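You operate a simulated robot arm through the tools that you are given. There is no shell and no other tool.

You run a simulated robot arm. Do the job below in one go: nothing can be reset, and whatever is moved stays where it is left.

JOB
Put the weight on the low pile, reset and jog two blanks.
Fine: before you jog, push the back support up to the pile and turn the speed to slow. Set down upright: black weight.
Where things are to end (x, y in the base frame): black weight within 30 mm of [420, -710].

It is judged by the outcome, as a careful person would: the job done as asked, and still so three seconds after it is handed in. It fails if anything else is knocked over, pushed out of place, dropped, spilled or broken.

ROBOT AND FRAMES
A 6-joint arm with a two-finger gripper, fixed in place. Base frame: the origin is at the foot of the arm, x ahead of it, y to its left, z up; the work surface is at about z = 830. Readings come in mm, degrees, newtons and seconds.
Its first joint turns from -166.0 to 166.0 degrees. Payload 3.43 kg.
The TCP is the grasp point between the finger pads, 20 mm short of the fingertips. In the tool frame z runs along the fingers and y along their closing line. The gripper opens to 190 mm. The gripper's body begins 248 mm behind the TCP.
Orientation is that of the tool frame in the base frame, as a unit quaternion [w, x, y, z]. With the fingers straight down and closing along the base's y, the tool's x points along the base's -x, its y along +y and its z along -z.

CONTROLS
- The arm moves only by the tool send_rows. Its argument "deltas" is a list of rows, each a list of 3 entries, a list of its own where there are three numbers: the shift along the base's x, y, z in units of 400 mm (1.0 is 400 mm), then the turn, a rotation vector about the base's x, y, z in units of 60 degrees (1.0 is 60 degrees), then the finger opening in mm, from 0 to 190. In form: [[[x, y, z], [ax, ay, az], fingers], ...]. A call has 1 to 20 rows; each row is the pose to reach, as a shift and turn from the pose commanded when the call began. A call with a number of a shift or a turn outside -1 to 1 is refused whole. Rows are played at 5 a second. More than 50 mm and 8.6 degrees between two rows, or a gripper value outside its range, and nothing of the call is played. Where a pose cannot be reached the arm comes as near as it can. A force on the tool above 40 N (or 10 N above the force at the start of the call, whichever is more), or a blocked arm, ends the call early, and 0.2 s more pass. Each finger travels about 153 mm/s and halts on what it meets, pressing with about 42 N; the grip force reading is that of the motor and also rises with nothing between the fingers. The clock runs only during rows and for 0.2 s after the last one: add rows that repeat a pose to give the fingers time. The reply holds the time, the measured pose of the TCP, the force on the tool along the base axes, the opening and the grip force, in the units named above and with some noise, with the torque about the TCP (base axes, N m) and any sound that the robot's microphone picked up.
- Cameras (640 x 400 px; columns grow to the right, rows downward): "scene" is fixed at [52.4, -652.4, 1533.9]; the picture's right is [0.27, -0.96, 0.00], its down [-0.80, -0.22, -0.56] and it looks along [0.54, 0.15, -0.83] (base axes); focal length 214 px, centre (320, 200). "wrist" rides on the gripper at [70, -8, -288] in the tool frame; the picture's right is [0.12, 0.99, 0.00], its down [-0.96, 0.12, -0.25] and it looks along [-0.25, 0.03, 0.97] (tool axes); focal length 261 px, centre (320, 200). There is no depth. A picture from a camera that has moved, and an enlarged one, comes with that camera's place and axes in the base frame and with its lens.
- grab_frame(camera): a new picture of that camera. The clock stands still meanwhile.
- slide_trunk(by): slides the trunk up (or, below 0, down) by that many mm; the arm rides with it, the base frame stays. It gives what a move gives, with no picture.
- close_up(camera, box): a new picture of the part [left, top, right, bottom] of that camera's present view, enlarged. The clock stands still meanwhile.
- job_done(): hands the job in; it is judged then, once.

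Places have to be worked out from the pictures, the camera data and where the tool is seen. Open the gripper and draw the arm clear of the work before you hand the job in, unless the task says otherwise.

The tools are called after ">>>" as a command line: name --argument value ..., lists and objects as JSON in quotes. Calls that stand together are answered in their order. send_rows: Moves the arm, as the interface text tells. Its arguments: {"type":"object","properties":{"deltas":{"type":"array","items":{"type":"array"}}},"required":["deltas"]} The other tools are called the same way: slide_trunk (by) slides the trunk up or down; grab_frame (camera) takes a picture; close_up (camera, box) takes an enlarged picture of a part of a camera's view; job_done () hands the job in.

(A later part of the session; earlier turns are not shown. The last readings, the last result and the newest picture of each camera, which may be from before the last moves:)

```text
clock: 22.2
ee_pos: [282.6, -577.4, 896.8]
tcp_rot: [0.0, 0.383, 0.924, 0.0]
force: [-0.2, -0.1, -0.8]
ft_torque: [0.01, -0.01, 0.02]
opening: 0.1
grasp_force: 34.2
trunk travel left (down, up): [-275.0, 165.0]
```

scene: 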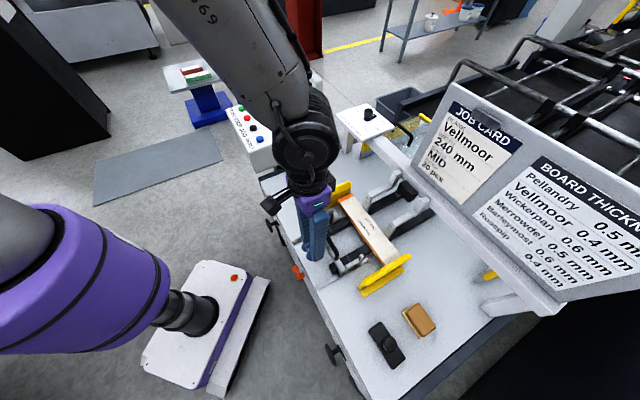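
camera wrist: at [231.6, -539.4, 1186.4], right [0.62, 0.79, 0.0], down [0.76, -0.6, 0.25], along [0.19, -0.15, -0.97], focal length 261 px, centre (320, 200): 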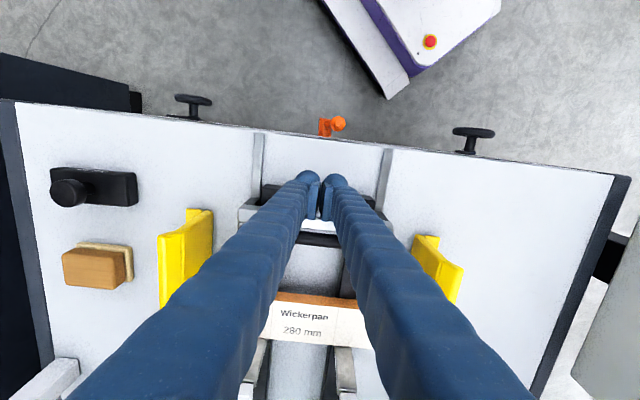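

With 8 mm clearance the fingers close fully, so something at the crossbar's back face touches between them. I zoom in on that spot.

>>> close_up --camera "wrist" --box '[290, 165, 350, 225]'

>>> close_up --camera "scene" --box '[310, 215, 360, 265]'

```text
6.67 times, centred on (320, 195) of wrist
camera zoom: at [226.9, -533.6, 1186.2], right [0.62, 0.79, 0.0], down [0.76, -0.6, 0.25], along [0.19, -0.15, -0.97], focal length 1738 px, centre (320, 233)
```

zoom: 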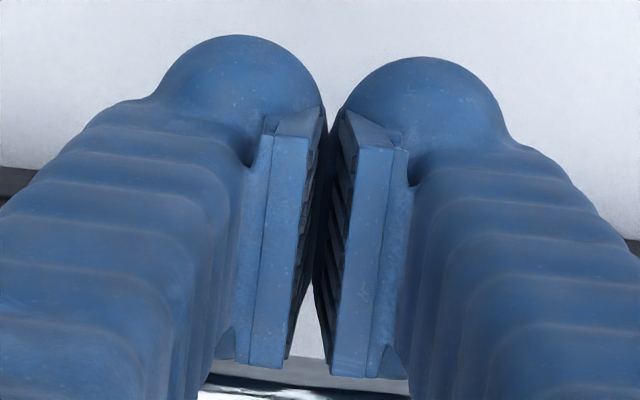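

```text
8.00 times, centred on (335, 240) of scene
camera zoom: at [52.4, -652.4, 1533.9], right [0.27, -0.96, 0.0], down [-0.8, -0.22, -0.56], along [0.54, 0.15, -0.83], focal length 1716 px, centre (200, -120)
```

zoom: 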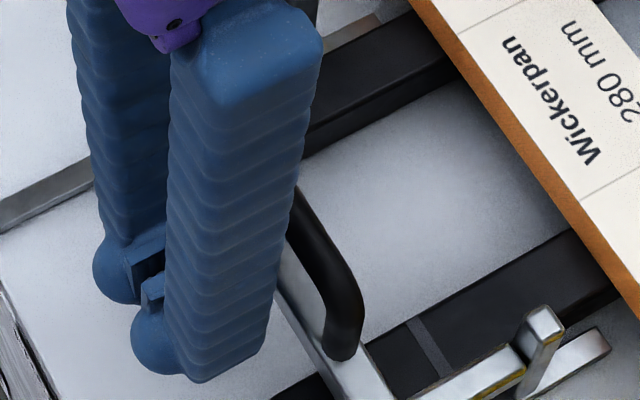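

Nothing is stuck there; it looks like edge contact of the closed pads with the bar. I open the fingers to 60 mm so both press evenly on the bar, and advance to contact and a further 8 mm.

>>> send_rows --deltas '[[[0, 0, 0], [0, 0, 0], 40], [[0, 0, 0], [0, 0, 0], 60], [[0.0071, -0.0071, 0], [0, 0, 0], 60], [[0.0106, -0.0106, 0], [0, 0, 0], 60], [[0.0141, -0.0141, 0], [0, 0, 0], 60], [[0.0177, -0.0177, 0], [0, 0, 0], 60], [[0.0212, -0.0212, 0], [0, 0, 0], 60], [[0.0247, -0.0247, 0], [0, 0, 0], 60], [[0.0283, -0.0283, 0], [0, 0, 0], 60], [[0.0283, -0.0283, 0], [0, 0, 0], 60]]'

>>> close_up --camera "scene" --box '[300, 200, 400, 290]'

>>> close_up --camera "wrist" --box '[220, 120, 420, 280]'

```text
clock: 24.4
ee_pos: [292.9, -589.7, 898.5]
tcp_rot: [0.0, 0.382, 0.924, 0.0]
force: [-1.0, 0.3, -0.5]
ft_torque: [0.04, 0.02, 0.0]
opening: 60.0
grasp_force: 0.1
trunk travel left (down, up): [-275.0, 165.0]
```

```text
4.44 times, centred on (350, 245) of scene
camera zoom: at [52.4, -652.4, 1533.9], right [0.27, -0.96, 0.0], down [-0.8, -0.22, -0.56], along [0.54, 0.15, -0.83], focal length 953 px, centre (187, 0)
```

zoom: 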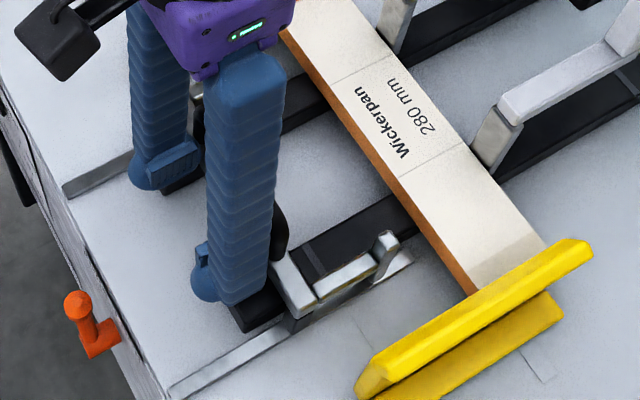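

```text
2.50 times, centred on (320, 200) of wrist
camera zoom: at [237.8, -545.4, 1186.2], right [0.62, 0.79, 0.0], down [0.76, -0.6, 0.25], along [0.19, -0.15, -0.97], focal length 652 px, centre (320, 200)
```

zoom: 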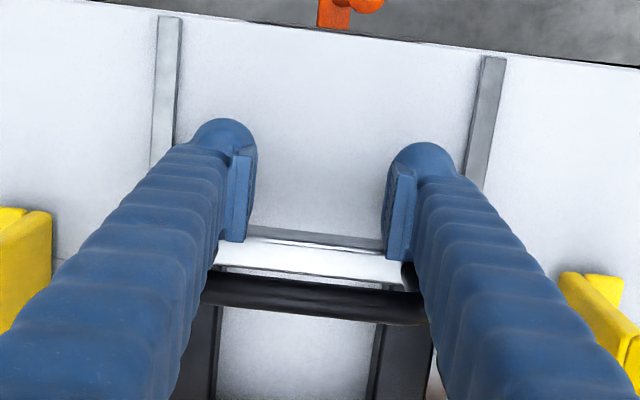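

The support slides freely with only 1–2 N, so it is unlocked and moving with the fingers. I advance another 25 mm and check the gap.

>>> send_rows --deltas '[[[0.0071, -0.0071, 0], [0, 0, 0], 60], [[0.0142, -0.0142, 0], [0, 0, 0], 60], [[0.0212, -0.0212, 0], [0, 0, 0], 60], [[0.0283, -0.0283, 0], [0, 0, 0], 60], [[0.0354, -0.0354, 0], [0, 0, 0], 60], [[0.0407, -0.0407, 0], [0, 0, 0], 60], [[0.0442, -0.0442, 0], [0, 0, 0], 60], [[0.0442, -0.0442, 0], [0, 0, 0], 60]]'

>>> close_up --camera "scene" --box '[345, 230, 395, 280]'

>>> close_up --camera "scene" --box '[325, 195, 375, 235]'

```text
clock: 26.2
ee_pos: [310.0, -606.2, 898.4]
tcp_rot: [0.001, 0.383, 0.924, 0.0]
force: [-0.1, 0.9, -0.1]
ft_torque: [0.04, -0.02, 0.02]
opening: 60.2
grasp_force: 0.0
trunk travel left (down, up): [-275.0, 165.0]
```

```text
8.00 times, centred on (370, 255) of scene
camera zoom: at [52.4, -652.4, 1533.9], right [0.27, -0.96, 0.0], down [-0.8, -0.22, -0.56], along [0.54, 0.15, -0.83], focal length 1716 px, centre (-80, -240)
```

zoom: 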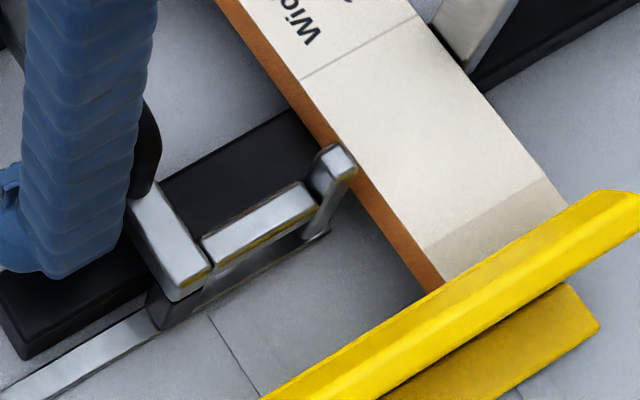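

```text
10.00 times, centred on (350, 215) of scene
camera zoom: at [52.4, -652.4, 1533.9], right [0.27, -0.96, 0.0], down [-0.8, -0.22, -0.56], along [0.54, 0.15, -0.83], focal length 2145 px, centre (20, 50)
```

zoom: 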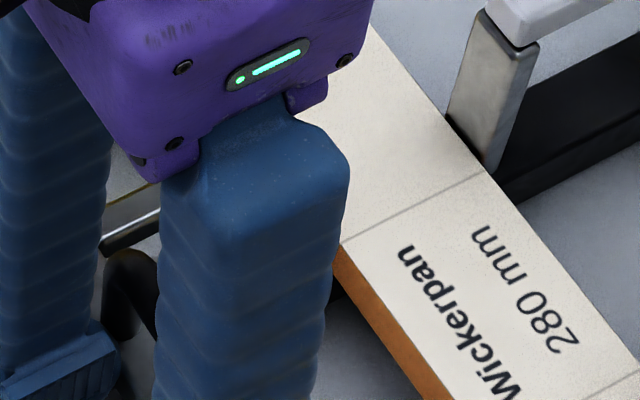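

The support has moved about 33 mm; I estimate roughly 15–25 mm remain. I push on 10 mm more and look again.

>>> send_rows --deltas '[[[0.0053, -0.0053, 0], [0, 0, 0], 60], [[0.0106, -0.0106, 0], [0, 0, 0], 60], [[0.0141, -0.0141, 0], [0, 0, 0], 60], [[0.0177, -0.0177, 0], [0, 0, 0], 60], [[0.0177, -0.0177, 0], [0, 0, 0], 60]]'

>>> close_up --camera "scene" --box '[350, 230, 390, 270]'

>>> grab_frame --camera "wrist"

```text
clock: 27.4
ee_pos: [317.7, -614.0, 898.2]
tcp_rot: [0.0, 0.382, 0.924, 0.001]
force: [-0.5, -0.2, -0.8]
ft_torque: [0.01, 0.02, 0.03]
opening: 60.1
grasp_force: 0.1
trunk travel left (down, up): [-275.0, 165.0]
```

```text
10.00 times, centred on (370, 250) of scene
camera zoom: at [52.4, -652.4, 1533.9], right [0.27, -0.96, 0.0], down [-0.8, -0.22, -0.56], along [0.54, 0.15, -0.83], focal length 2145 px, centre (-180, -300)
```

zoom: 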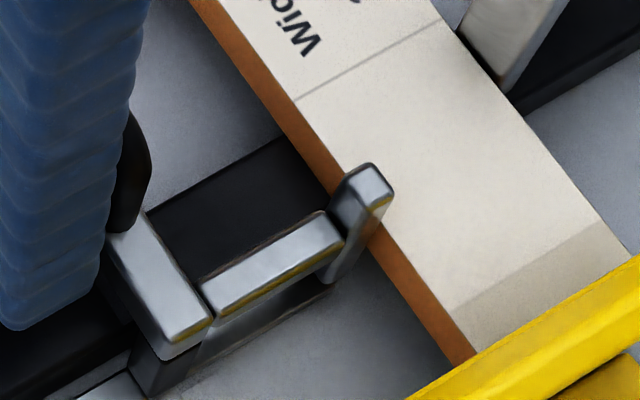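

```text
taken
camera wrist: at [262.9, -570.0, 1185.9], right [0.62, 0.79, 0.0], down [0.76, -0.6, 0.25], along [0.19, -0.15, -0.97], focal length 261 px, centre (320, 200)
```

wrist: 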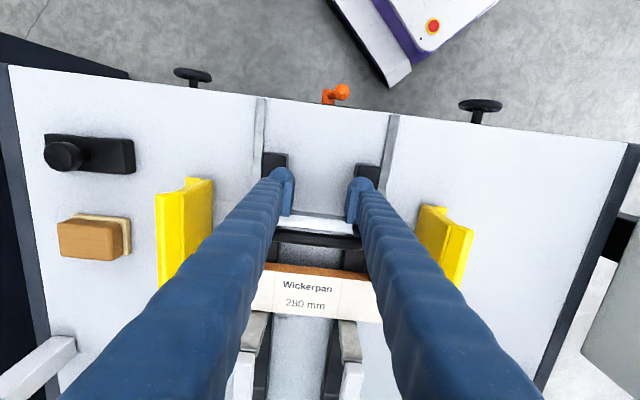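

Still no resistance; the remaining gap looks like about 12–15 mm. I advance 7 mm more in small steps.

>>> send_rows --deltas '[[[0.0035, -0.0035, 0], [0, 0, 0], 60], [[0.0071, -0.0071, 0], [0, 0, 0], 60], [[0.0106, -0.0106, 0], [0, 0, 0], 60], [[0.0124, -0.0124, 0], [0, 0, 0], 60], [[0.0124, -0.0124, 0], [0, 0, 0], 60]]'

>>> close_up --camera "scene" --box '[355, 230, 385, 260]'

```text
clock: 28.6
ee_pos: [322.0, -617.1, 898.0]
tcp_rot: [-0.001, 0.383, 0.924, 0.001]
force: [-4.8, 5.1, 0.6]
ft_torque: [0.04, 0.0, 0.01]
opening: 60.1
grasp_force: 0.2
trunk travel left (down, up): [-275.0, 165.0]
```

```text
13.33 times, centred on (370, 245) of scene
camera zoom: at [52.4, -652.4, 1533.9], right [0.27, -0.96, 0.0], down [-0.8, -0.22, -0.56], along [0.54, 0.15, -0.83], focal length 2860 px, centre (-347, -400)
```

zoom: 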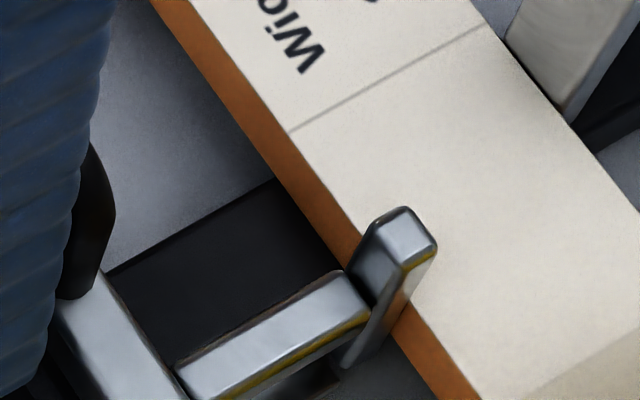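

Resistance rose to 7 N, while the pile has not shifted in the picture, so the support has met the pile. I back off and raise the arm to inspect both paddles.

>>> send_rows --deltas '[[[-0.0354, 0.0354, 0], [0, 0, 0], 60], [[-0.0707, 0.0707, 0], [0, 0, 0], 60], [[-0.0707, 0.0707, 0.1], [0, 0, 0], 60], [[-0.0707, 0.0707, 0.2], [0, 0, 0], 80], [[-0.0707, 0.0707, 0.3], [0, 0, 0], 110], [[-0.05, 0.05, 0.4], [0, 0, 0], 140], [[0.0, 0.0, 0.5], [0, 0, 0], 170], [[0.05, -0.05, 0.58], [0, 0, 0], 190], [[0.05, -0.05, 0.58], [0, 0, 0], 190]]'

>>> grab_frame --camera "wrist"

>>> close_up --camera "wrist" --box '[240, 130, 400, 240]'

>>> close_up --camera "scene" --box '[355, 230, 385, 260]'

>>> close_up --camera "scene" --box '[300, 190, 420, 290]'

```text
clock: 30.6
ee_pos: [345.0, -638.9, 1131.9]
tcp_rot: [-0.001, 0.383, 0.924, -0.001]
force: [-0.3, -1.3, -1.2]
ft_torque: [0.01, 0.02, 0.02]
opening: 190.0
grasp_force: 0.0
trunk travel left (down, up): [-275.0, 165.0]
```

```text
taken
camera wrist: at [288.4, -595.5, 1419.4], right [0.62, 0.79, 0.0], down [0.76, -0.6, 0.25], along [0.19, -0.15, -0.97], focal length 261 px, centre (320, 200)
```

wrist: 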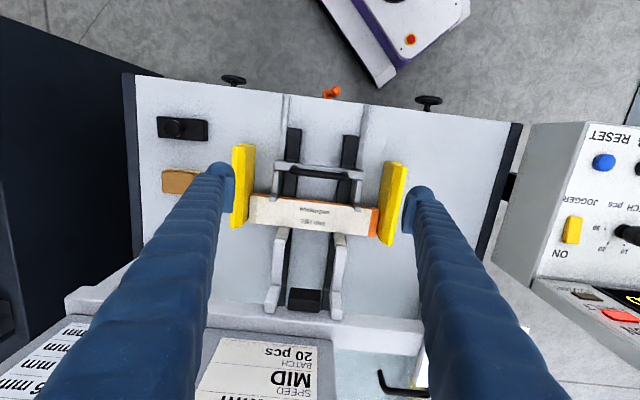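

```text
3.64 times, centred on (320, 185) of wrist
camera zoom: at [288.4, -595.5, 1419.4], right [0.62, 0.79, 0.0], down [0.76, -0.6, 0.25], along [0.19, -0.15, -0.97], focal length 948 px, centre (320, 254)
```

zoom: 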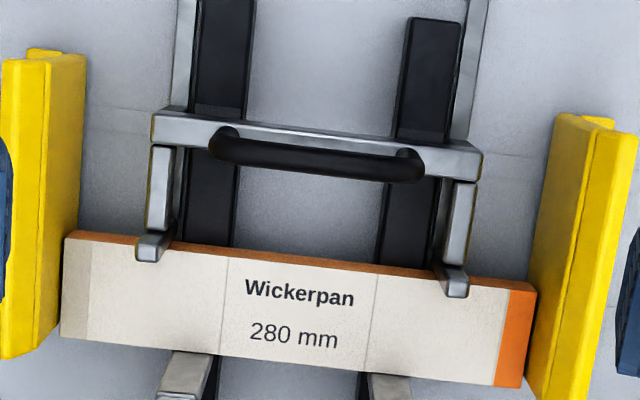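

```text
13.33 times, centred on (370, 245) of scene
camera zoom: at [52.4, -652.4, 1533.9], right [0.27, -0.96, 0.0], down [-0.8, -0.22, -0.56], along [0.54, 0.15, -0.83], focal length 2860 px, centre (-347, -400)
```

zoom: 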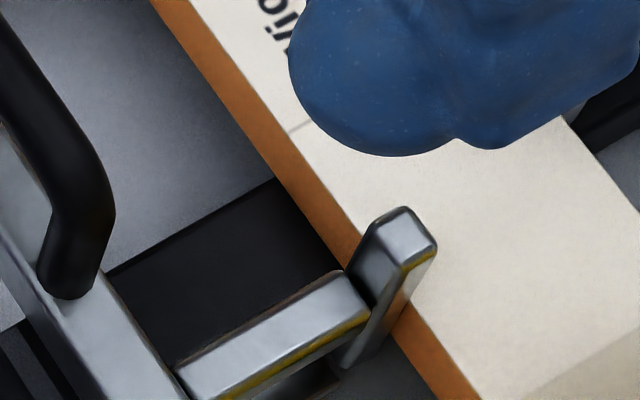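

```text
4.00 times, centred on (360, 240) of scene
camera zoom: at [52.4, -652.4, 1533.9], right [0.27, -0.96, 0.0], down [-0.8, -0.22, -0.56], along [0.54, 0.15, -0.83], focal length 858 px, centre (160, 40)
```

zoom: 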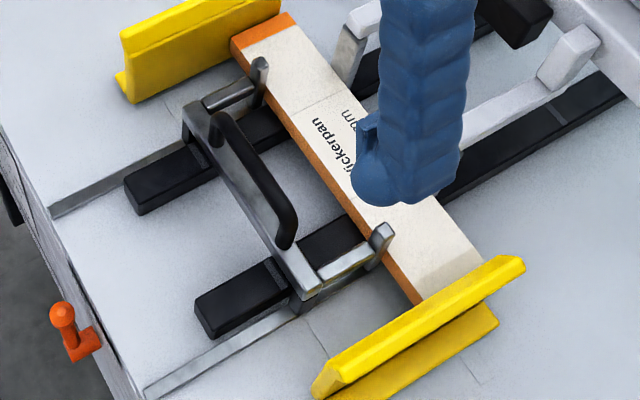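

Both paddles look close to the pile, but height parallax makes the gap uncertain (0–7 mm). I move the wrist camera directly over the left paddle to look straight down along its front face.

>>> send_rows --deltas '[[[0.02, -0.084, 0], [0, 0, 0], 190], [[0.04, -0.168, 0], [0, 0, 0], 190], [[0.06, -0.252, 0], [0, 0, 0], 190], [[0.08, -0.336, 0], [0, 0, 0], 190], [[0.0998, -0.4185, 0], [0, 0, 0], 190], [[0.0998, -0.4185, 0], [0, 0, 0], 190]]'

>>> grab_frame --camera "wrist"

>>> close_up --camera "wrist" --box '[270, 70, 430, 190]'

```text
clock: 32.0
ee_pos: [383.1, -809.3, 1129.0]
tcp_rot: [0.0, 0.383, 0.924, 0.0]
force: [0.3, -0.2, -0.5]
ft_torque: [0.03, -0.03, 0.01]
opening: 190.0
grasp_force: 0.0
trunk travel left (down, up): [-275.0, 165.0]
```

```text
taken
camera wrist: at [328.4, -765.2, 1416.9], right [0.62, 0.79, 0.0], down [0.76, -0.6, 0.25], along [0.19, -0.15, -0.97], focal length 261 px, centre (320, 200)
```

wrist: 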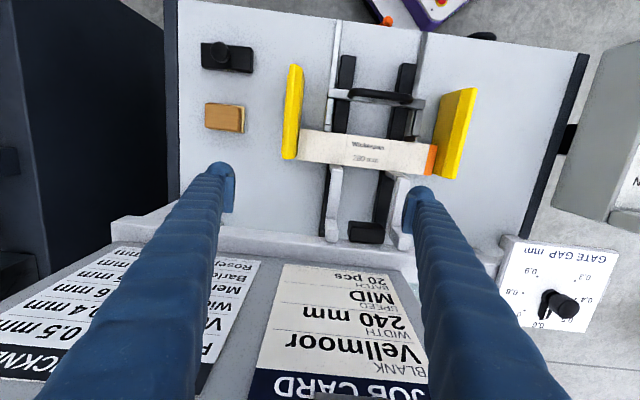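

```text
3.33 times, centred on (350, 130) of wrist
camera zoom: at [328.4, -765.2, 1416.9], right [0.62, 0.79, 0.0], down [0.76, -0.6, 0.25], along [0.19, -0.15, -0.97], focal length 869 px, centre (220, 433)
```

zoom: 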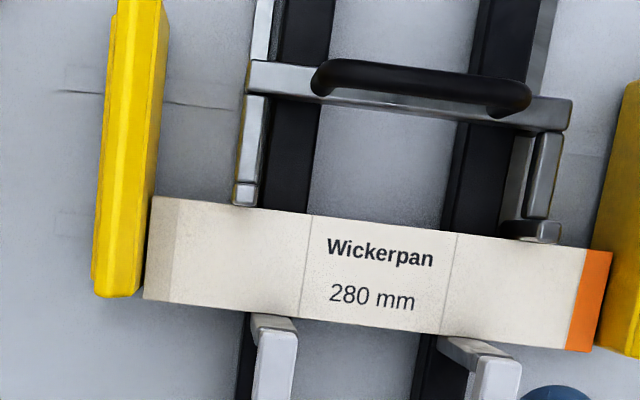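

From straight above the paddles appear flush with the pile's back edge. I zoom in on each for certainty.

>>> close_up --camera "wrist" --box '[315, 110, 345, 140]'

>>> close_up --camera "wrist" --box '[395, 115, 425, 150]'

>>> close_up --camera "wrist" --box '[190, 30, 270, 100]'

```text
13.33 times, centred on (330, 125) of wrist
camera zoom: at [328.4, -765.2, 1416.9], right [0.62, 0.79, 0.0], down [0.76, -0.6, 0.25], along [0.19, -0.15, -0.97], focal length 3475 px, centre (187, 1200)
```

zoom: 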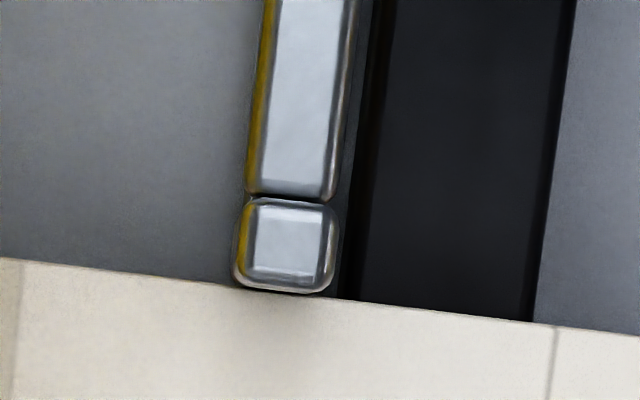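

```text
11.43 times, centred on (410, 132) of wrist
camera zoom: at [328.4, -765.2, 1416.9], right [0.62, 0.79, 0.0], down [0.76, -0.6, 0.25], along [0.19, -0.15, -0.97], focal length 2979 px, centre (-709, 971)
```

zoom: 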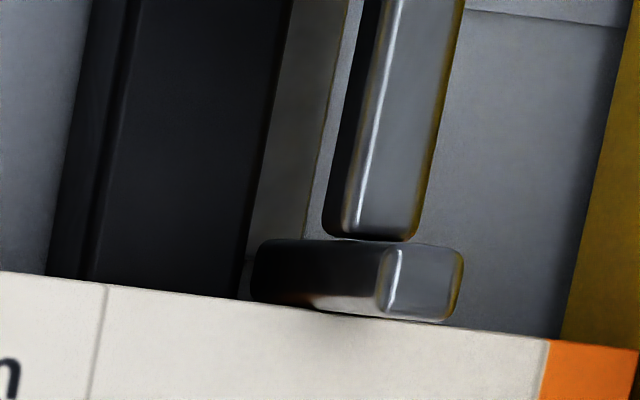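

```text
5.71 times, centred on (230, 65) of wrist
camera zoom: at [328.4, -765.2, 1416.9], right [0.62, 0.79, 0.0], down [0.76, -0.6, 0.25], along [0.19, -0.15, -0.97], focal length 1489 px, centre (834, 971)
```

zoom: 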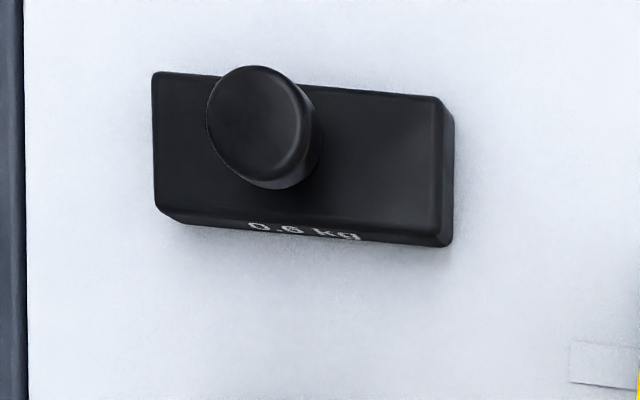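

The support touches the pile at both paddles. The pile's centre comes out at [419, -712], matching the target, and the weight (0.6 kg) centres at about [101.8, -820.5] with its knob top near z 891. I move above the weight.

>>> send_rows --deltas '[[[-0.1, -0.004, 0], [0, 0, 0], 160], [[-0.2, -0.008, 0], [0, 0, 0], 130], [[-0.3, -0.012, 0], [0, 0, 0], 100], [[-0.4, -0.016, 0], [0, 0, 0], 100], [[-0.5, -0.02, 0], [0, 0, 0], 100], [[-0.6, -0.025, 0], [0, 0, 0], 100], [[-0.7, -0.029, -0.04], [0, 0, 0], 100], [[-0.7, -0.029, -0.14], [0, 0, 0], 100], [[-0.7, -0.029, -0.24], [0, 0, 0], 100], [[-0.7, -0.029, -0.325], [0, 0, 0], 100], [[-0.7, -0.029, -0.325], [0, 0, 0], 100]]'

>>> grab_frame --camera "wrist"

>>> close_up --camera "wrist" --box '[250, 130, 390, 250]'

>>> grab_frame --camera "scene"

```text
clock: 34.4
ee_pos: [101.2, -817.4, 1000.5]
tcp_rot: [-0.001, 0.383, 0.924, -0.001]
force: [-0.5, 0.1, -0.3]
ft_torque: [0.06, -0.02, -0.03]
opening: 99.9
grasp_force: 0.1
trunk travel left (down, up): [-275.0, 165.0]
```

```text
taken
camera wrist: at [46.5, -775.2, 1288.8], right [0.62, 0.79, 0.0], down [0.76, -0.6, 0.25], along [0.19, -0.15, -0.97], focal length 261 px, centre (320, 200)
```

wrist: 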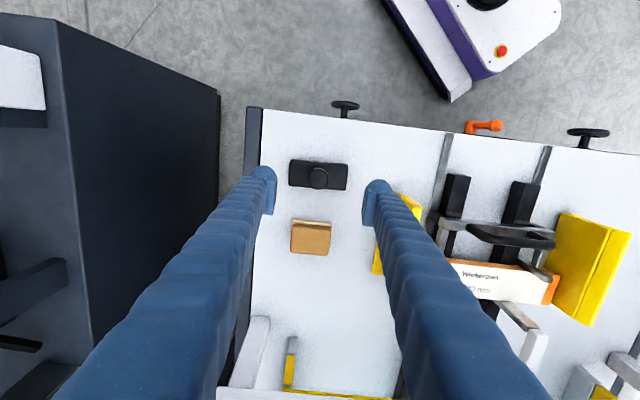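

```text
3.33 times, centred on (320, 190) of wrist
camera zoom: at [46.5, -775.2, 1288.8], right [0.62, 0.79, 0.0], down [0.76, -0.6, 0.25], along [0.19, -0.15, -0.97], focal length 869 px, centre (320, 233)
```

zoom: 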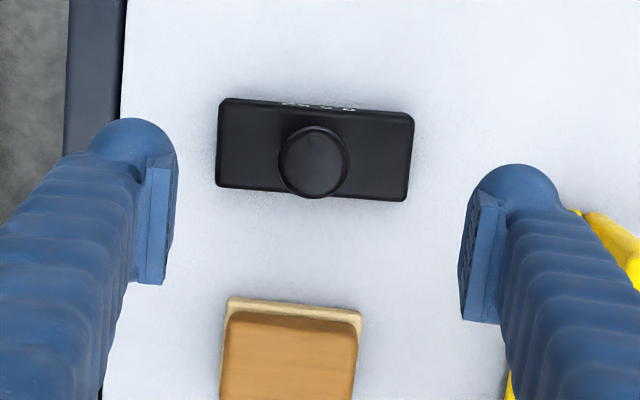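

```text
taken
```

scene: 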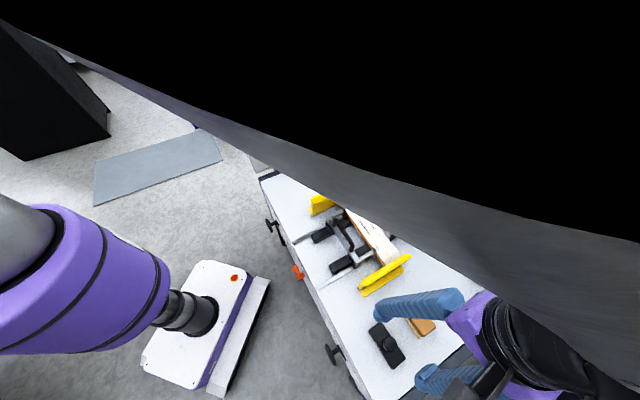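

The knob is about 3.5 mm in -x from the TCP line, and the weight lies at about 49° versus the pile's 45.5°. I correct, lower with fingers open around the knob to just above the final height, and check.

>>> send_rows --deltas '[[[-0.0088, 0, 0], [0, 0, 0], 90], [[-0.0088, 0, -0.1], [0, 0, 0], 80], [[-0.0088, 0, -0.18], [0, 0, 0], 80], [[-0.0088, 0, -0.23], [0, 0, 0], 80], [[-0.0088, 0, -0.25], [0, 0, 0], 80], [[-0.0088, 0, -0.25], [0, 0, 0], 80]]'

>>> close_up --camera "wrist" --box '[250, 130, 390, 250]'

>>> close_up --camera "scene" --box '[360, 280, 480, 400]'

```text
clock: 35.8
ee_pos: [98.7, -818.0, 900.0]
tcp_rot: [0.0, 0.383, 0.924, 0.0]
force: [1.0, 0.3, -1.3]
ft_torque: [0.02, 0.03, 0.02]
opening: 80.0
grasp_force: 0.0
trunk travel left (down, up): [-275.0, 165.0]
```

```text
3.33 times, centred on (320, 190) of wrist
camera zoom: at [43.5, -774.4, 1188.3], right [0.62, 0.79, 0.0], down [0.76, -0.6, 0.25], along [0.19, -0.15, -0.97], focal length 869 px, centre (320, 233)
```

zoom: 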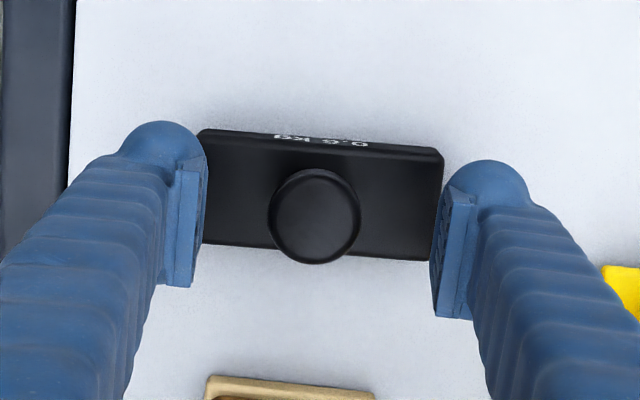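

```text
3.33 times, centred on (420, 340) of scene
camera zoom: at [52.4, -652.4, 1533.9], right [0.27, -0.96, 0.0], down [-0.8, -0.22, -0.56], along [0.54, 0.15, -0.83], focal length 715 px, centre (-13, -267)
```

zoom: 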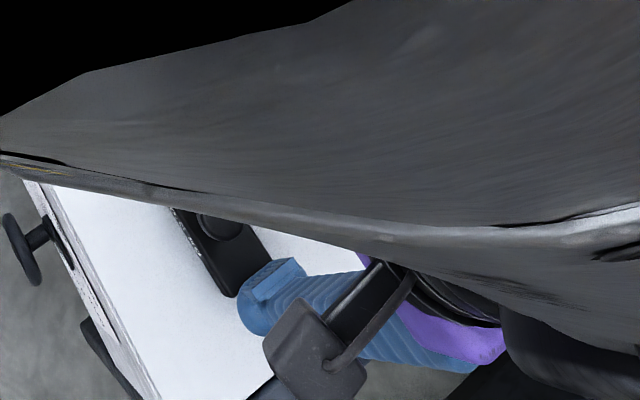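

The knob is centred within about 1–2 mm. I lower 14 mm more (tips ≈ 866, above the body) and close on the knob.

>>> send_rows --deltas '[[[-0.001, -0.002, -0.018], [0, 0, 0], 80], [[-0.001, -0.002, -0.035], [0, 0, 0], 80], [[-0.001, -0.002, -0.035], [0, 0, 0], 60], [[-0.001, -0.002, -0.035], [0, 0, 0], 40], [[-0.001, -0.002, -0.035], [0, 0, 0], 22], [[-0.001, -0.002, -0.035], [0, 0, 0], 22], [[-0.001, -0.002, -0.035], [0, 0, 0], 22]]'

>>> close_up --camera "wrist" --box '[250, 130, 390, 250]'

```text
clock: 37.4
ee_pos: [97.3, -819.2, 886.3]
tcp_rot: [0.0, 0.383, 0.924, 0.0]
force: [-1.1, -1.7, -0.2]
ft_torque: [-0.09, -0.01, -0.06]
opening: 31.7
grasp_force: 41.6
trunk travel left (down, up): [-275.0, 165.0]
```

```text
3.33 times, centred on (320, 190) of wrist
camera zoom: at [42.8, -775.2, 1174.2], right [0.62, 0.79, 0.0], down [0.76, -0.6, 0.25], along [0.19, -0.15, -0.97], focal length 869 px, centre (320, 233)
```

zoom: 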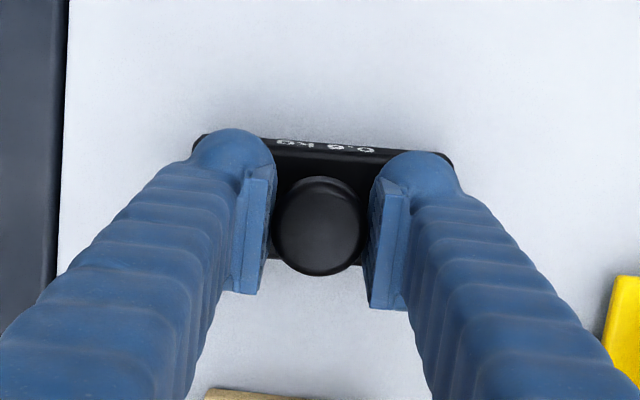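

The knob is held at 31.7 mm with 42 N. I lift straight up 100 mm and check the load and attitude.

>>> send_rows --deltas '[[[0, 0, 0.02], [0, 0, 0], 22], [[0, 0, 0.05], [0, 0, 0], 22], [[0, 0, 0.1], [0, 0, 0], 22], [[0, 0, 0.15], [0, 0, 0], 22], [[0, 0, 0.2], [0, 0, 0], 22], [[0, 0, 0.25], [0, 0, 0], 22], [[0, 0, 0.25], [0, 0, 0], 22]]'

>>> grab_frame --camera "wrist"

>>> close_up --camera "wrist" --box '[250, 130, 390, 250]'

```text
clock: 39.0
ee_pos: [97.3, -819.0, 986.2]
tcp_rot: [-0.001, 0.383, 0.924, 0.0]
force: [0.1, -1.0, -5.8]
ft_torque: [-0.01, 0.0, 0.01]
opening: 31.9
grasp_force: 41.6
trunk travel left (down, up): [-275.0, 165.0]
```

```text
taken
camera wrist: at [42.4, -775.1, 1274.0], right [0.62, 0.79, 0.0], down [0.76, -0.6, 0.25], along [0.19, -0.15, -0.97], focal length 261 px, centre (320, 200)
```

wrist: 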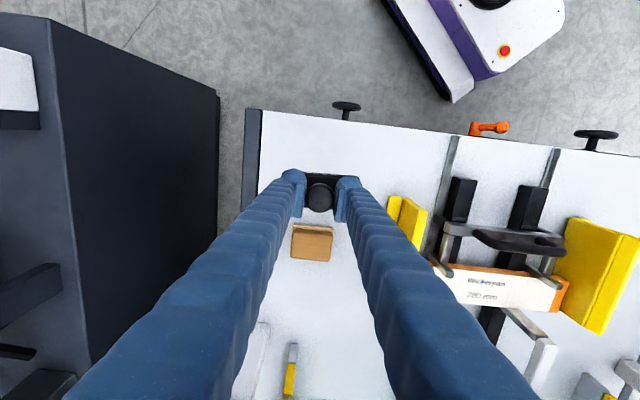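

```text
3.33 times, centred on (320, 190) of wrist
camera zoom: at [42.4, -775.1, 1274.0], right [0.62, 0.79, 0.0], down [0.76, -0.6, 0.25], along [0.19, -0.15, -0.97], focal length 869 px, centre (320, 233)
```

zoom: 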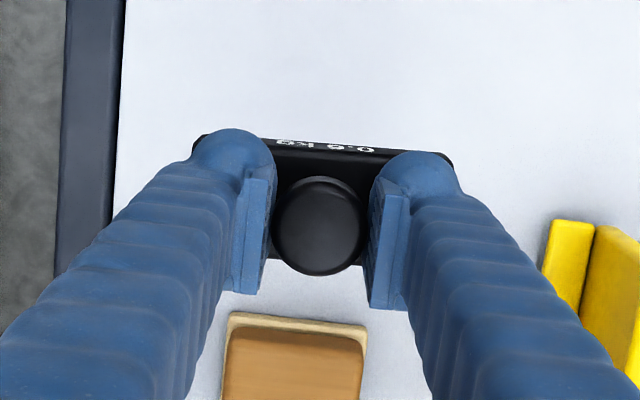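

The load is 5.8 N (0.6 kg) and hangs level. I raise it well above the guides and carry it over the pile, turning -3.5° to line up with the pile.

>>> send_rows --deltas '[[[0, 0, 0.08], [0, 0, 0], 22], [[0, 0, 0.17], [0, 0, 0], 22], [[0.02, 0.007, 0.26], [0, 0, 0], 22], [[0.08, 0.027, 0.26], [0, 0, -0.006], 22], [[0.16, 0.0535, 0.26], [0, 0, -0.012], 22], [[0.25, 0.0835, 0.26], [0, 0, -0.018], 22], [[0.34, 0.1135, 0.26], [0, 0, -0.024], 22], [[0.43, 0.1436, 0.26], [0, 0, -0.03], 22], [[0.52, 0.1737, 0.26], [0, 0, -0.036], 22], [[0.61, 0.2037, 0.26], [0, 0, -0.042], 22], [[0.69, 0.2304, 0.26], [0, 0, -0.048], 22], [[0.75, 0.2505, 0.26], [0, 0, -0.054], 22], [[0.79, 0.2638, 0.26], [0, 0, -0.058], 22], [[0.804, 0.2685, 0.26], [0, 0, -0.058], 22], [[0.804, 0.2685, 0.26], [0, 0, -0.058], 22]]'

>>> grab_frame --camera "wrist"

>>> grab_frame --camera "scene"

>>> close_up --camera "wrist" --box '[240, 120, 400, 240]'

```text
clock: 42.2
ee_pos: [420.3, -711.2, 1089.9]
tcp_rot: [0.0, 0.411, 0.912, 0.0]
force: [-0.5, 0.3, -6.5]
ft_torque: [0.0, 0.0, -0.01]
opening: 32.0
grasp_force: 41.3
trunk travel left (down, up): [-275.0, 165.0]
```

```text
taken
camera wrist: at [368.5, -664.7, 1378.0], right [0.66, 0.75, 0.0], down [0.72, -0.64, 0.25], along [0.18, -0.16, -0.97], focal length 261 px, centre (320, 200)
```

wrist: 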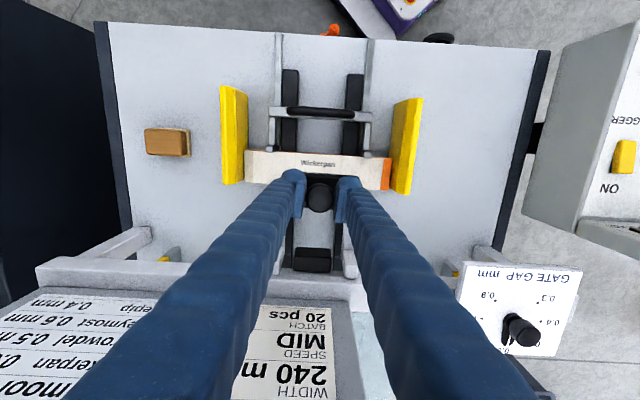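

```text
taken
```

scene: 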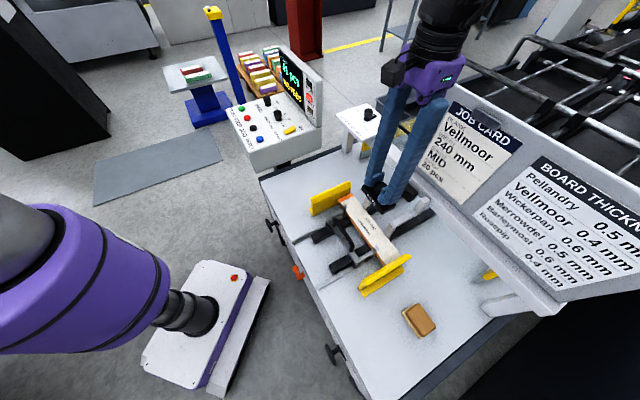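

```text
3.33 times, centred on (320, 180) of wrist
camera zoom: at [368.5, -664.7, 1378.0], right [0.66, 0.75, 0.0], down [0.72, -0.64, 0.25], along [0.18, -0.16, -0.97], focal length 869 px, centre (320, 267)
```

zoom: 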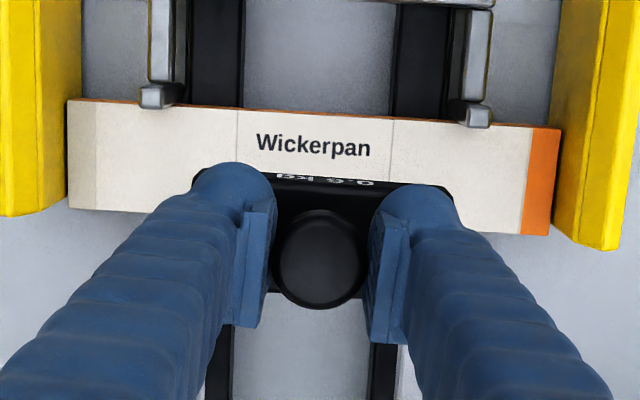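

The weight is above the middle of the pile and aligned with it. I lower to about 10–15 mm above the expected contact height and check the force.

>>> send_rows --deltas '[[[0, 0, -0.1], [0, 0, 0], 22], [[0, 0, -0.2], [0, 0, 0], 22], [[0, 0, -0.29], [0, 0, 0], 22], [[0, 0, -0.345], [0, 0, 0], 22], [[0, 0, -0.37], [0, 0, 0], 22], [[0, 0, -0.38], [0, 0, 0], 22], [[0, 0, -0.385], [0, 0, 0], 22], [[0, 0, -0.385], [0, 0, 0], 22]]'

>>> close_up --camera "scene" --box '[330, 180, 420, 260]'

```text
clock: 44.0
ee_pos: [419.8, -710.7, 935.8]
tcp_rot: [0.001, 0.411, 0.912, -0.001]
force: [-4.0, -0.5, 11.6]
ft_torque: [0.23, 0.25, -0.07]
opening: 32.2
grasp_force: 42.1
trunk travel left (down, up): [-275.0, 165.0]
```

```text
5.00 times, centred on (375, 220) of scene
camera zoom: at [52.4, -652.4, 1533.9], right [0.27, -0.96, 0.0], down [-0.8, -0.22, -0.56], along [0.54, 0.15, -0.83], focal length 1072 px, centre (45, 100)
```

zoom: 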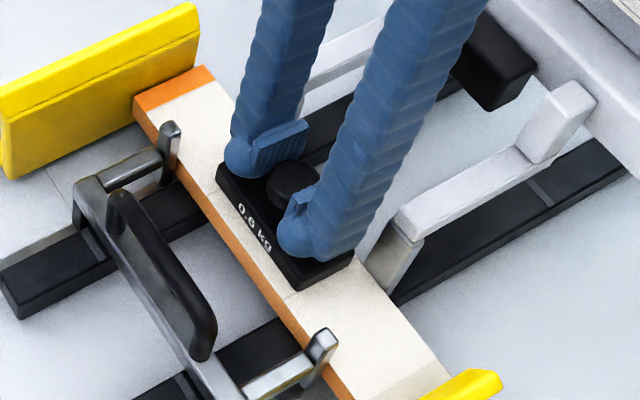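

The weight already rests on the pile (force went from -6 to +11.6 N upward, pile top ≈ 880). I ease up 1.5 mm to take off the extra pressure, open the fingers, and rise clear.

>>> send_rows --deltas '[[[0, 0, 0.002], [0, 0, 0], 22], [[0, 0, 0.00375], [0, 0, 0], 22], [[0, 0, 0.00375], [0, 0, 0], 22]]'

```text
clock: 44.8
ee_pos: [420.9, -710.8, 937.0]
tcp_rot: [0.001, 0.411, 0.912, 0.0]
force: [-2.2, -2.0, 0.4]
ft_torque: [-0.16, -0.06, -0.07]
opening: 31.6
grasp_force: 42.1
trunk travel left (down, up): [-275.0, 165.0]
```

The vertical force is now about zero net, so the pile carries the weight. I open slowly and lift straight up.

>>> send_rows --deltas '[[[0, 0, 0], [0, 0, 0], 36], [[0, 0, 0], [0, 0, 0], 46], [[0, 0, 0], [0, 0, 0], 66], [[0, 0, 0], [0, 0, 0], 76], [[0, 0, 0.03], [0, 0, 0], 76], [[0, 0, 0.1], [0, 0, 0], 76], [[0, 0, 0.2], [0, 0, 0], 76], [[0, 0, 0.3], [0, 0, 0], 100], [[0, 0, 0.4], [0, 0, 0], 140], [[0, 0, 0.5], [0, 0, 0], 190], [[0, 0, 0.5], [0, 0, 0], 190]]'

>>> grab_frame --camera "wrist"

>>> close_up --camera "wrist" --box '[230, 110, 410, 260]'

>>> close_up --camera "scene" --box '[320, 180, 430, 290]'

>>> close_up --camera "scene" --box '[220, 40, 340, 180]'

```text
clock: 47.2
ee_pos: [421.8, -708.7, 1137.8]
tcp_rot: [0.0, 0.411, 0.912, 0.0]
force: [0.5, -0.3, -0.5]
ft_torque: [-0.02, 0.06, -0.02]
opening: 189.9
grasp_force: 0.1
trunk travel left (down, up): [-275.0, 165.0]
```

```text
taken
camera wrist: at [369.1, -662.9, 1425.5], right [0.66, 0.75, 0.0], down [0.72, -0.64, 0.25], along [0.18, -0.16, -0.97], focal length 261 px, centre (320, 200)
```

wrist: 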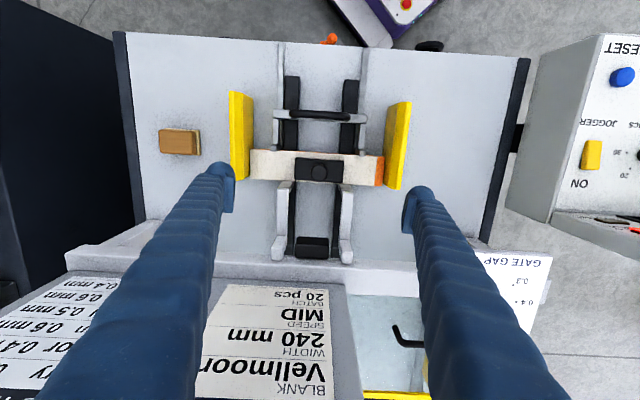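

```text
2.67 times, centred on (320, 185) of wrist
camera zoom: at [369.1, -662.9, 1425.5], right [0.66, 0.75, 0.0], down [0.72, -0.64, 0.25], along [0.18, -0.16, -0.97], focal length 695 px, centre (320, 240)
```

zoom: 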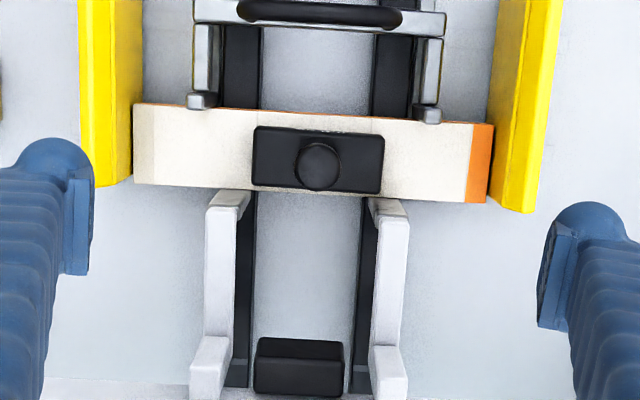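

```text
3.64 times, centred on (375, 235) of scene
camera zoom: at [52.4, -652.4, 1533.9], right [0.27, -0.96, 0.0], down [-0.8, -0.22, -0.56], along [0.54, 0.15, -0.83], focal length 780 px, centre (120, 73)
```

zoom: 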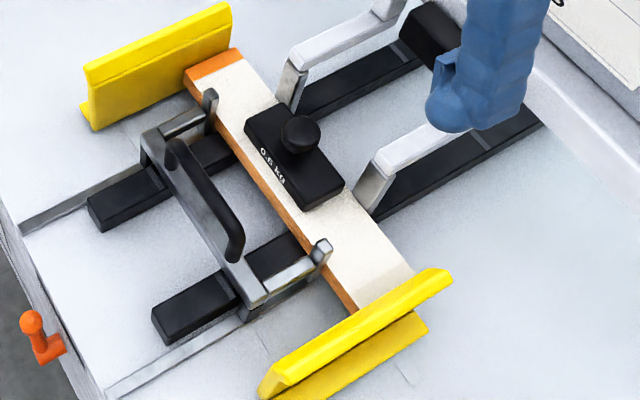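

```text
2.86 times, centred on (280, 110) of scene
camera zoom: at [52.4, -652.4, 1533.9], right [0.27, -0.96, 0.0], down [-0.8, -0.22, -0.56], along [0.54, 0.15, -0.83], focal length 613 px, centre (434, 457)
```

zoom: 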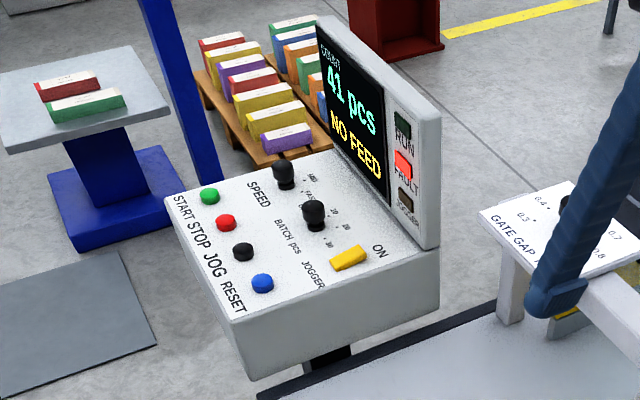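

The weight stands upright on the middle of the pile at about [420, -710], with the support against the pile. I now go to the RESET button with closed fingers.

>>> send_rows --deltas '[[[0.0, 0.0, 0.08], [0, 0, 0], 150], [[0.04, 0.09, 0.1], [0, 0, 0], 110], [[0.09, 0.2, 0.1], [0, 0, 0], 70], [[0.14, 0.31, 0.1], [0, 0, 0], 30], [[0.19, 0.42, 0.1], [0, 0, 0], 0], [[0.24, 0.53, 0.1], [0, 0, 0], 0], [[0.28, 0.64, 0.1], [0, 0, 0], 0], [[0.33, 0.75, 0.1], [0, 0, 0], 0], [[0.38, 0.86, 0.1], [0, 0, 0], 0], [[0.42, 0.96, 0.1], [0, 0, 0], 0], [[0.42, 0.96, 0.1], [0, 0, 0], 0]]'

>>> grab_frame --camera "wrist"

>>> grab_frame --camera "scene"

```text
clock: 49.6
ee_pos: [589.1, -325.7, 1178.8]
tcp_rot: [0.001, 0.41, 0.912, 0.0]
force: [-0.6, 0.9, 0.1]
ft_torque: [-0.06, 0.02, 0.0]
opening: 0.0
grasp_force: 34.2
trunk travel left (down, up): [-275.0, 165.0]
```

```text
taken
camera wrist: at [537.7, -278.5, 1466.7], right [0.67, 0.75, 0.0], down [0.72, -0.64, 0.25], along [0.18, -0.17, -0.97], focal length 261 px, centre (320, 200)
```

wrist: 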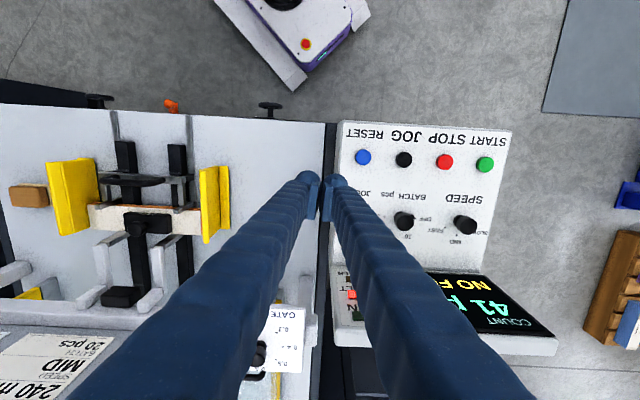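

```text
taken
```

scene: 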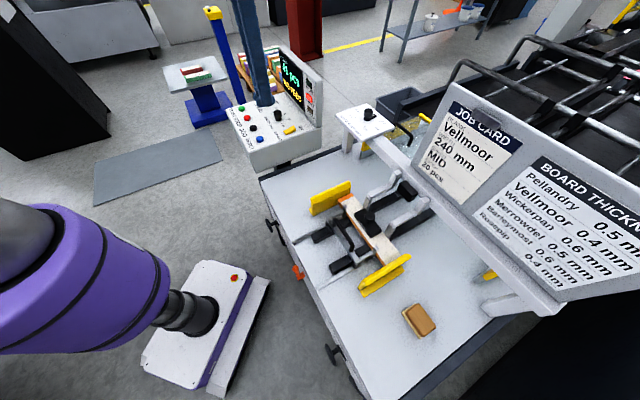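

RESET is at about [621.5, -248] and JOG at about [675, -195.5]. I move over RESET and down to tips about 25 mm above it.

>>> send_rows --deltas '[[[0.04, 0.097, 0], [0, 0, 0], 0], [[0.0798, 0.194, 0], [0, 0, 0], 0], [[0.0798, 0.194, -0.1], [0, 0, 0], 0], [[0.0798, 0.194, -0.2], [0, 0, 0], 0], [[0.0798, 0.194, -0.3], [0, 0, 0], 0], [[0.0798, 0.194, -0.371], [0, 0, 0], 0], [[0.0798, 0.194, -0.371], [0, 0, 0], 0]]'

>>> grab_frame --camera "wrist"

>>> close_up --camera "wrist" --box '[260, 140, 400, 240]'

>>> close_up --camera "scene" --box '[220, 90, 310, 160]'

```text
clock: 51.2
ee_pos: [619.3, -247.9, 1029.8]
tcp_rot: [0.0, 0.411, 0.912, 0.0]
force: [0.0, 0.7, 0.6]
ft_torque: [-0.01, -0.02, -0.04]
opening: 0.0
grasp_force: 34.1
trunk travel left (down, up): [-275.0, 165.0]
```

```text
taken
camera wrist: at [566.8, -202.1, 1317.3], right [0.66, 0.75, 0.0], down [0.72, -0.64, 0.25], along [0.18, -0.16, -0.97], focal length 261 px, centre (320, 200)
```

wrist: 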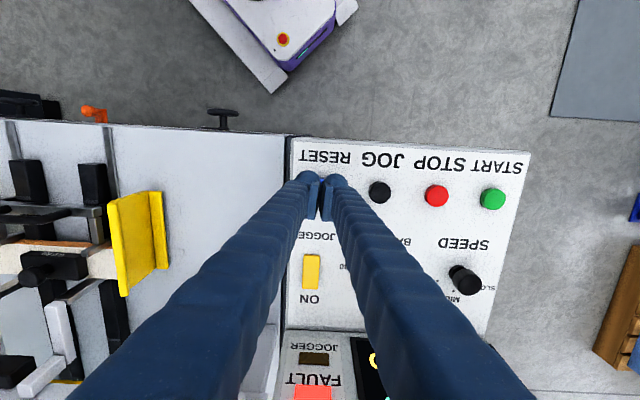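

```text
4.00 times, centred on (330, 190) of wrist
camera zoom: at [566.8, -202.1, 1317.3], right [0.66, 0.75, 0.0], down [0.72, -0.64, 0.25], along [0.18, -0.16, -0.97], focal length 1043 px, centre (280, 240)
```

zoom: 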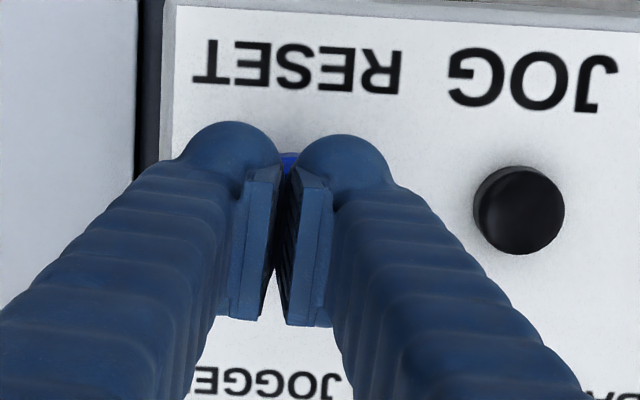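

```text
5.71 times, centred on (265, 125) of scene
camera zoom: at [52.4, -652.4, 1533.9], right [0.27, -0.96, 0.0], down [-0.8, -0.22, -0.56], along [0.54, 0.15, -0.83], focal length 1226 px, centre (634, 629)
```

zoom: 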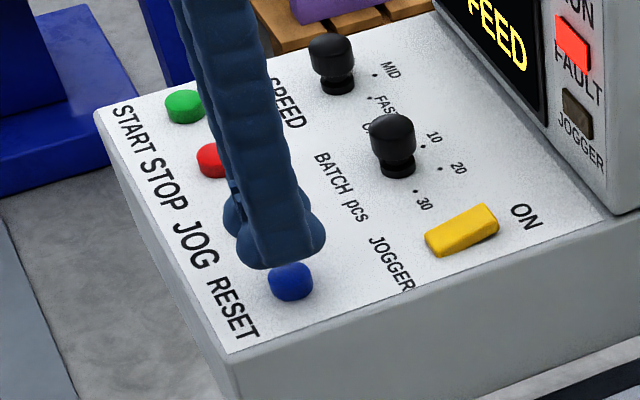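

The tips are over RESET (blue shows between them); I shift 2 mm in x and y and approach the button in small steps.

>>> send_rows --deltas '[[[0.005, 0.005, 0], [0, 0, 0], 0], [[0.005, 0.005, -0.0375], [0, 0, 0], 0], [[0.005, 0.005, -0.05], [0, 0, 0], 0], [[0.005, 0.005, -0.055], [0, 0, 0], 0], [[0.005, 0.005, -0.06], [0, 0, 0], 0], [[0.005, 0.005, -0.06], [0, 0, 0], 0]]'

>>> close_up --camera "scene" --box '[220, 90, 310, 160]'

```text
clock: 52.6
ee_pos: [622.0, -248.0, 1004.8]
tcp_rot: [0.0, 0.411, 0.912, -0.001]
force: [-1.4, -0.5, 0.8]
ft_torque: [-0.01, -0.05, -0.01]
opening: 0.0
grasp_force: 33.8
trunk travel left (down, up): [-275.0, 165.0]
```

```text
5.71 times, centred on (265, 125) of scene
camera zoom: at [52.4, -652.4, 1533.9], right [0.27, -0.96, 0.0], down [-0.8, -0.22, -0.56], along [0.54, 0.15, -0.83], focal length 1226 px, centre (634, 629)
```

zoom: 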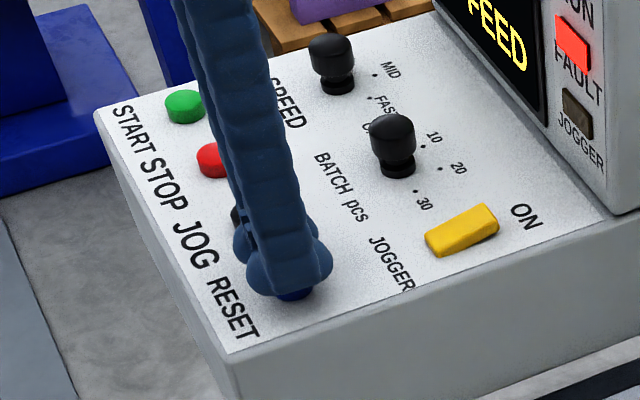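

No contact yet with tips at about 985. I continue down 6 mm in 1 mm steps.

>>> send_rows --deltas '[[[0, 0, -0.0025], [0, 0, 0], 0], [[0, 0, -0.005], [0, 0, 0], 0], [[0, 0, -0.0075], [0, 0, 0], 0], [[0, 0, -0.01], [0, 0, 0], 0], [[0, 0, -0.0125], [0, 0, 0], 0], [[0, 0, -0.015], [0, 0, 0], 0]]'

>>> close_up --camera "scene" --box '[220, 40, 340, 180]'

```text
clock: 54.0
ee_pos: [623.6, -248.2, 1000.0]
tcp_rot: [0.0, 0.411, 0.912, 0.0]
force: [-1.1, 0.3, 0.9]
ft_torque: [0.02, 0.03, -0.03]
opening: 6.1
grasp_force: 34.1
trunk travel left (down, up): [-275.0, 165.0]
```

```text
2.86 times, centred on (280, 110) of scene
camera zoom: at [52.4, -652.4, 1533.9], right [0.27, -0.96, 0.0], down [-0.8, -0.22, -0.56], along [0.54, 0.15, -0.83], focal length 613 px, centre (434, 457)
```

zoom: 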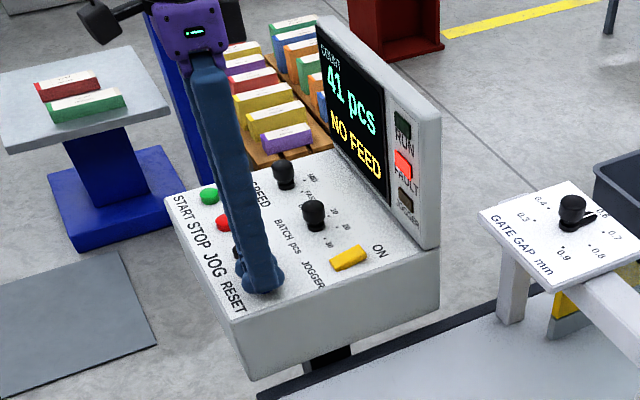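

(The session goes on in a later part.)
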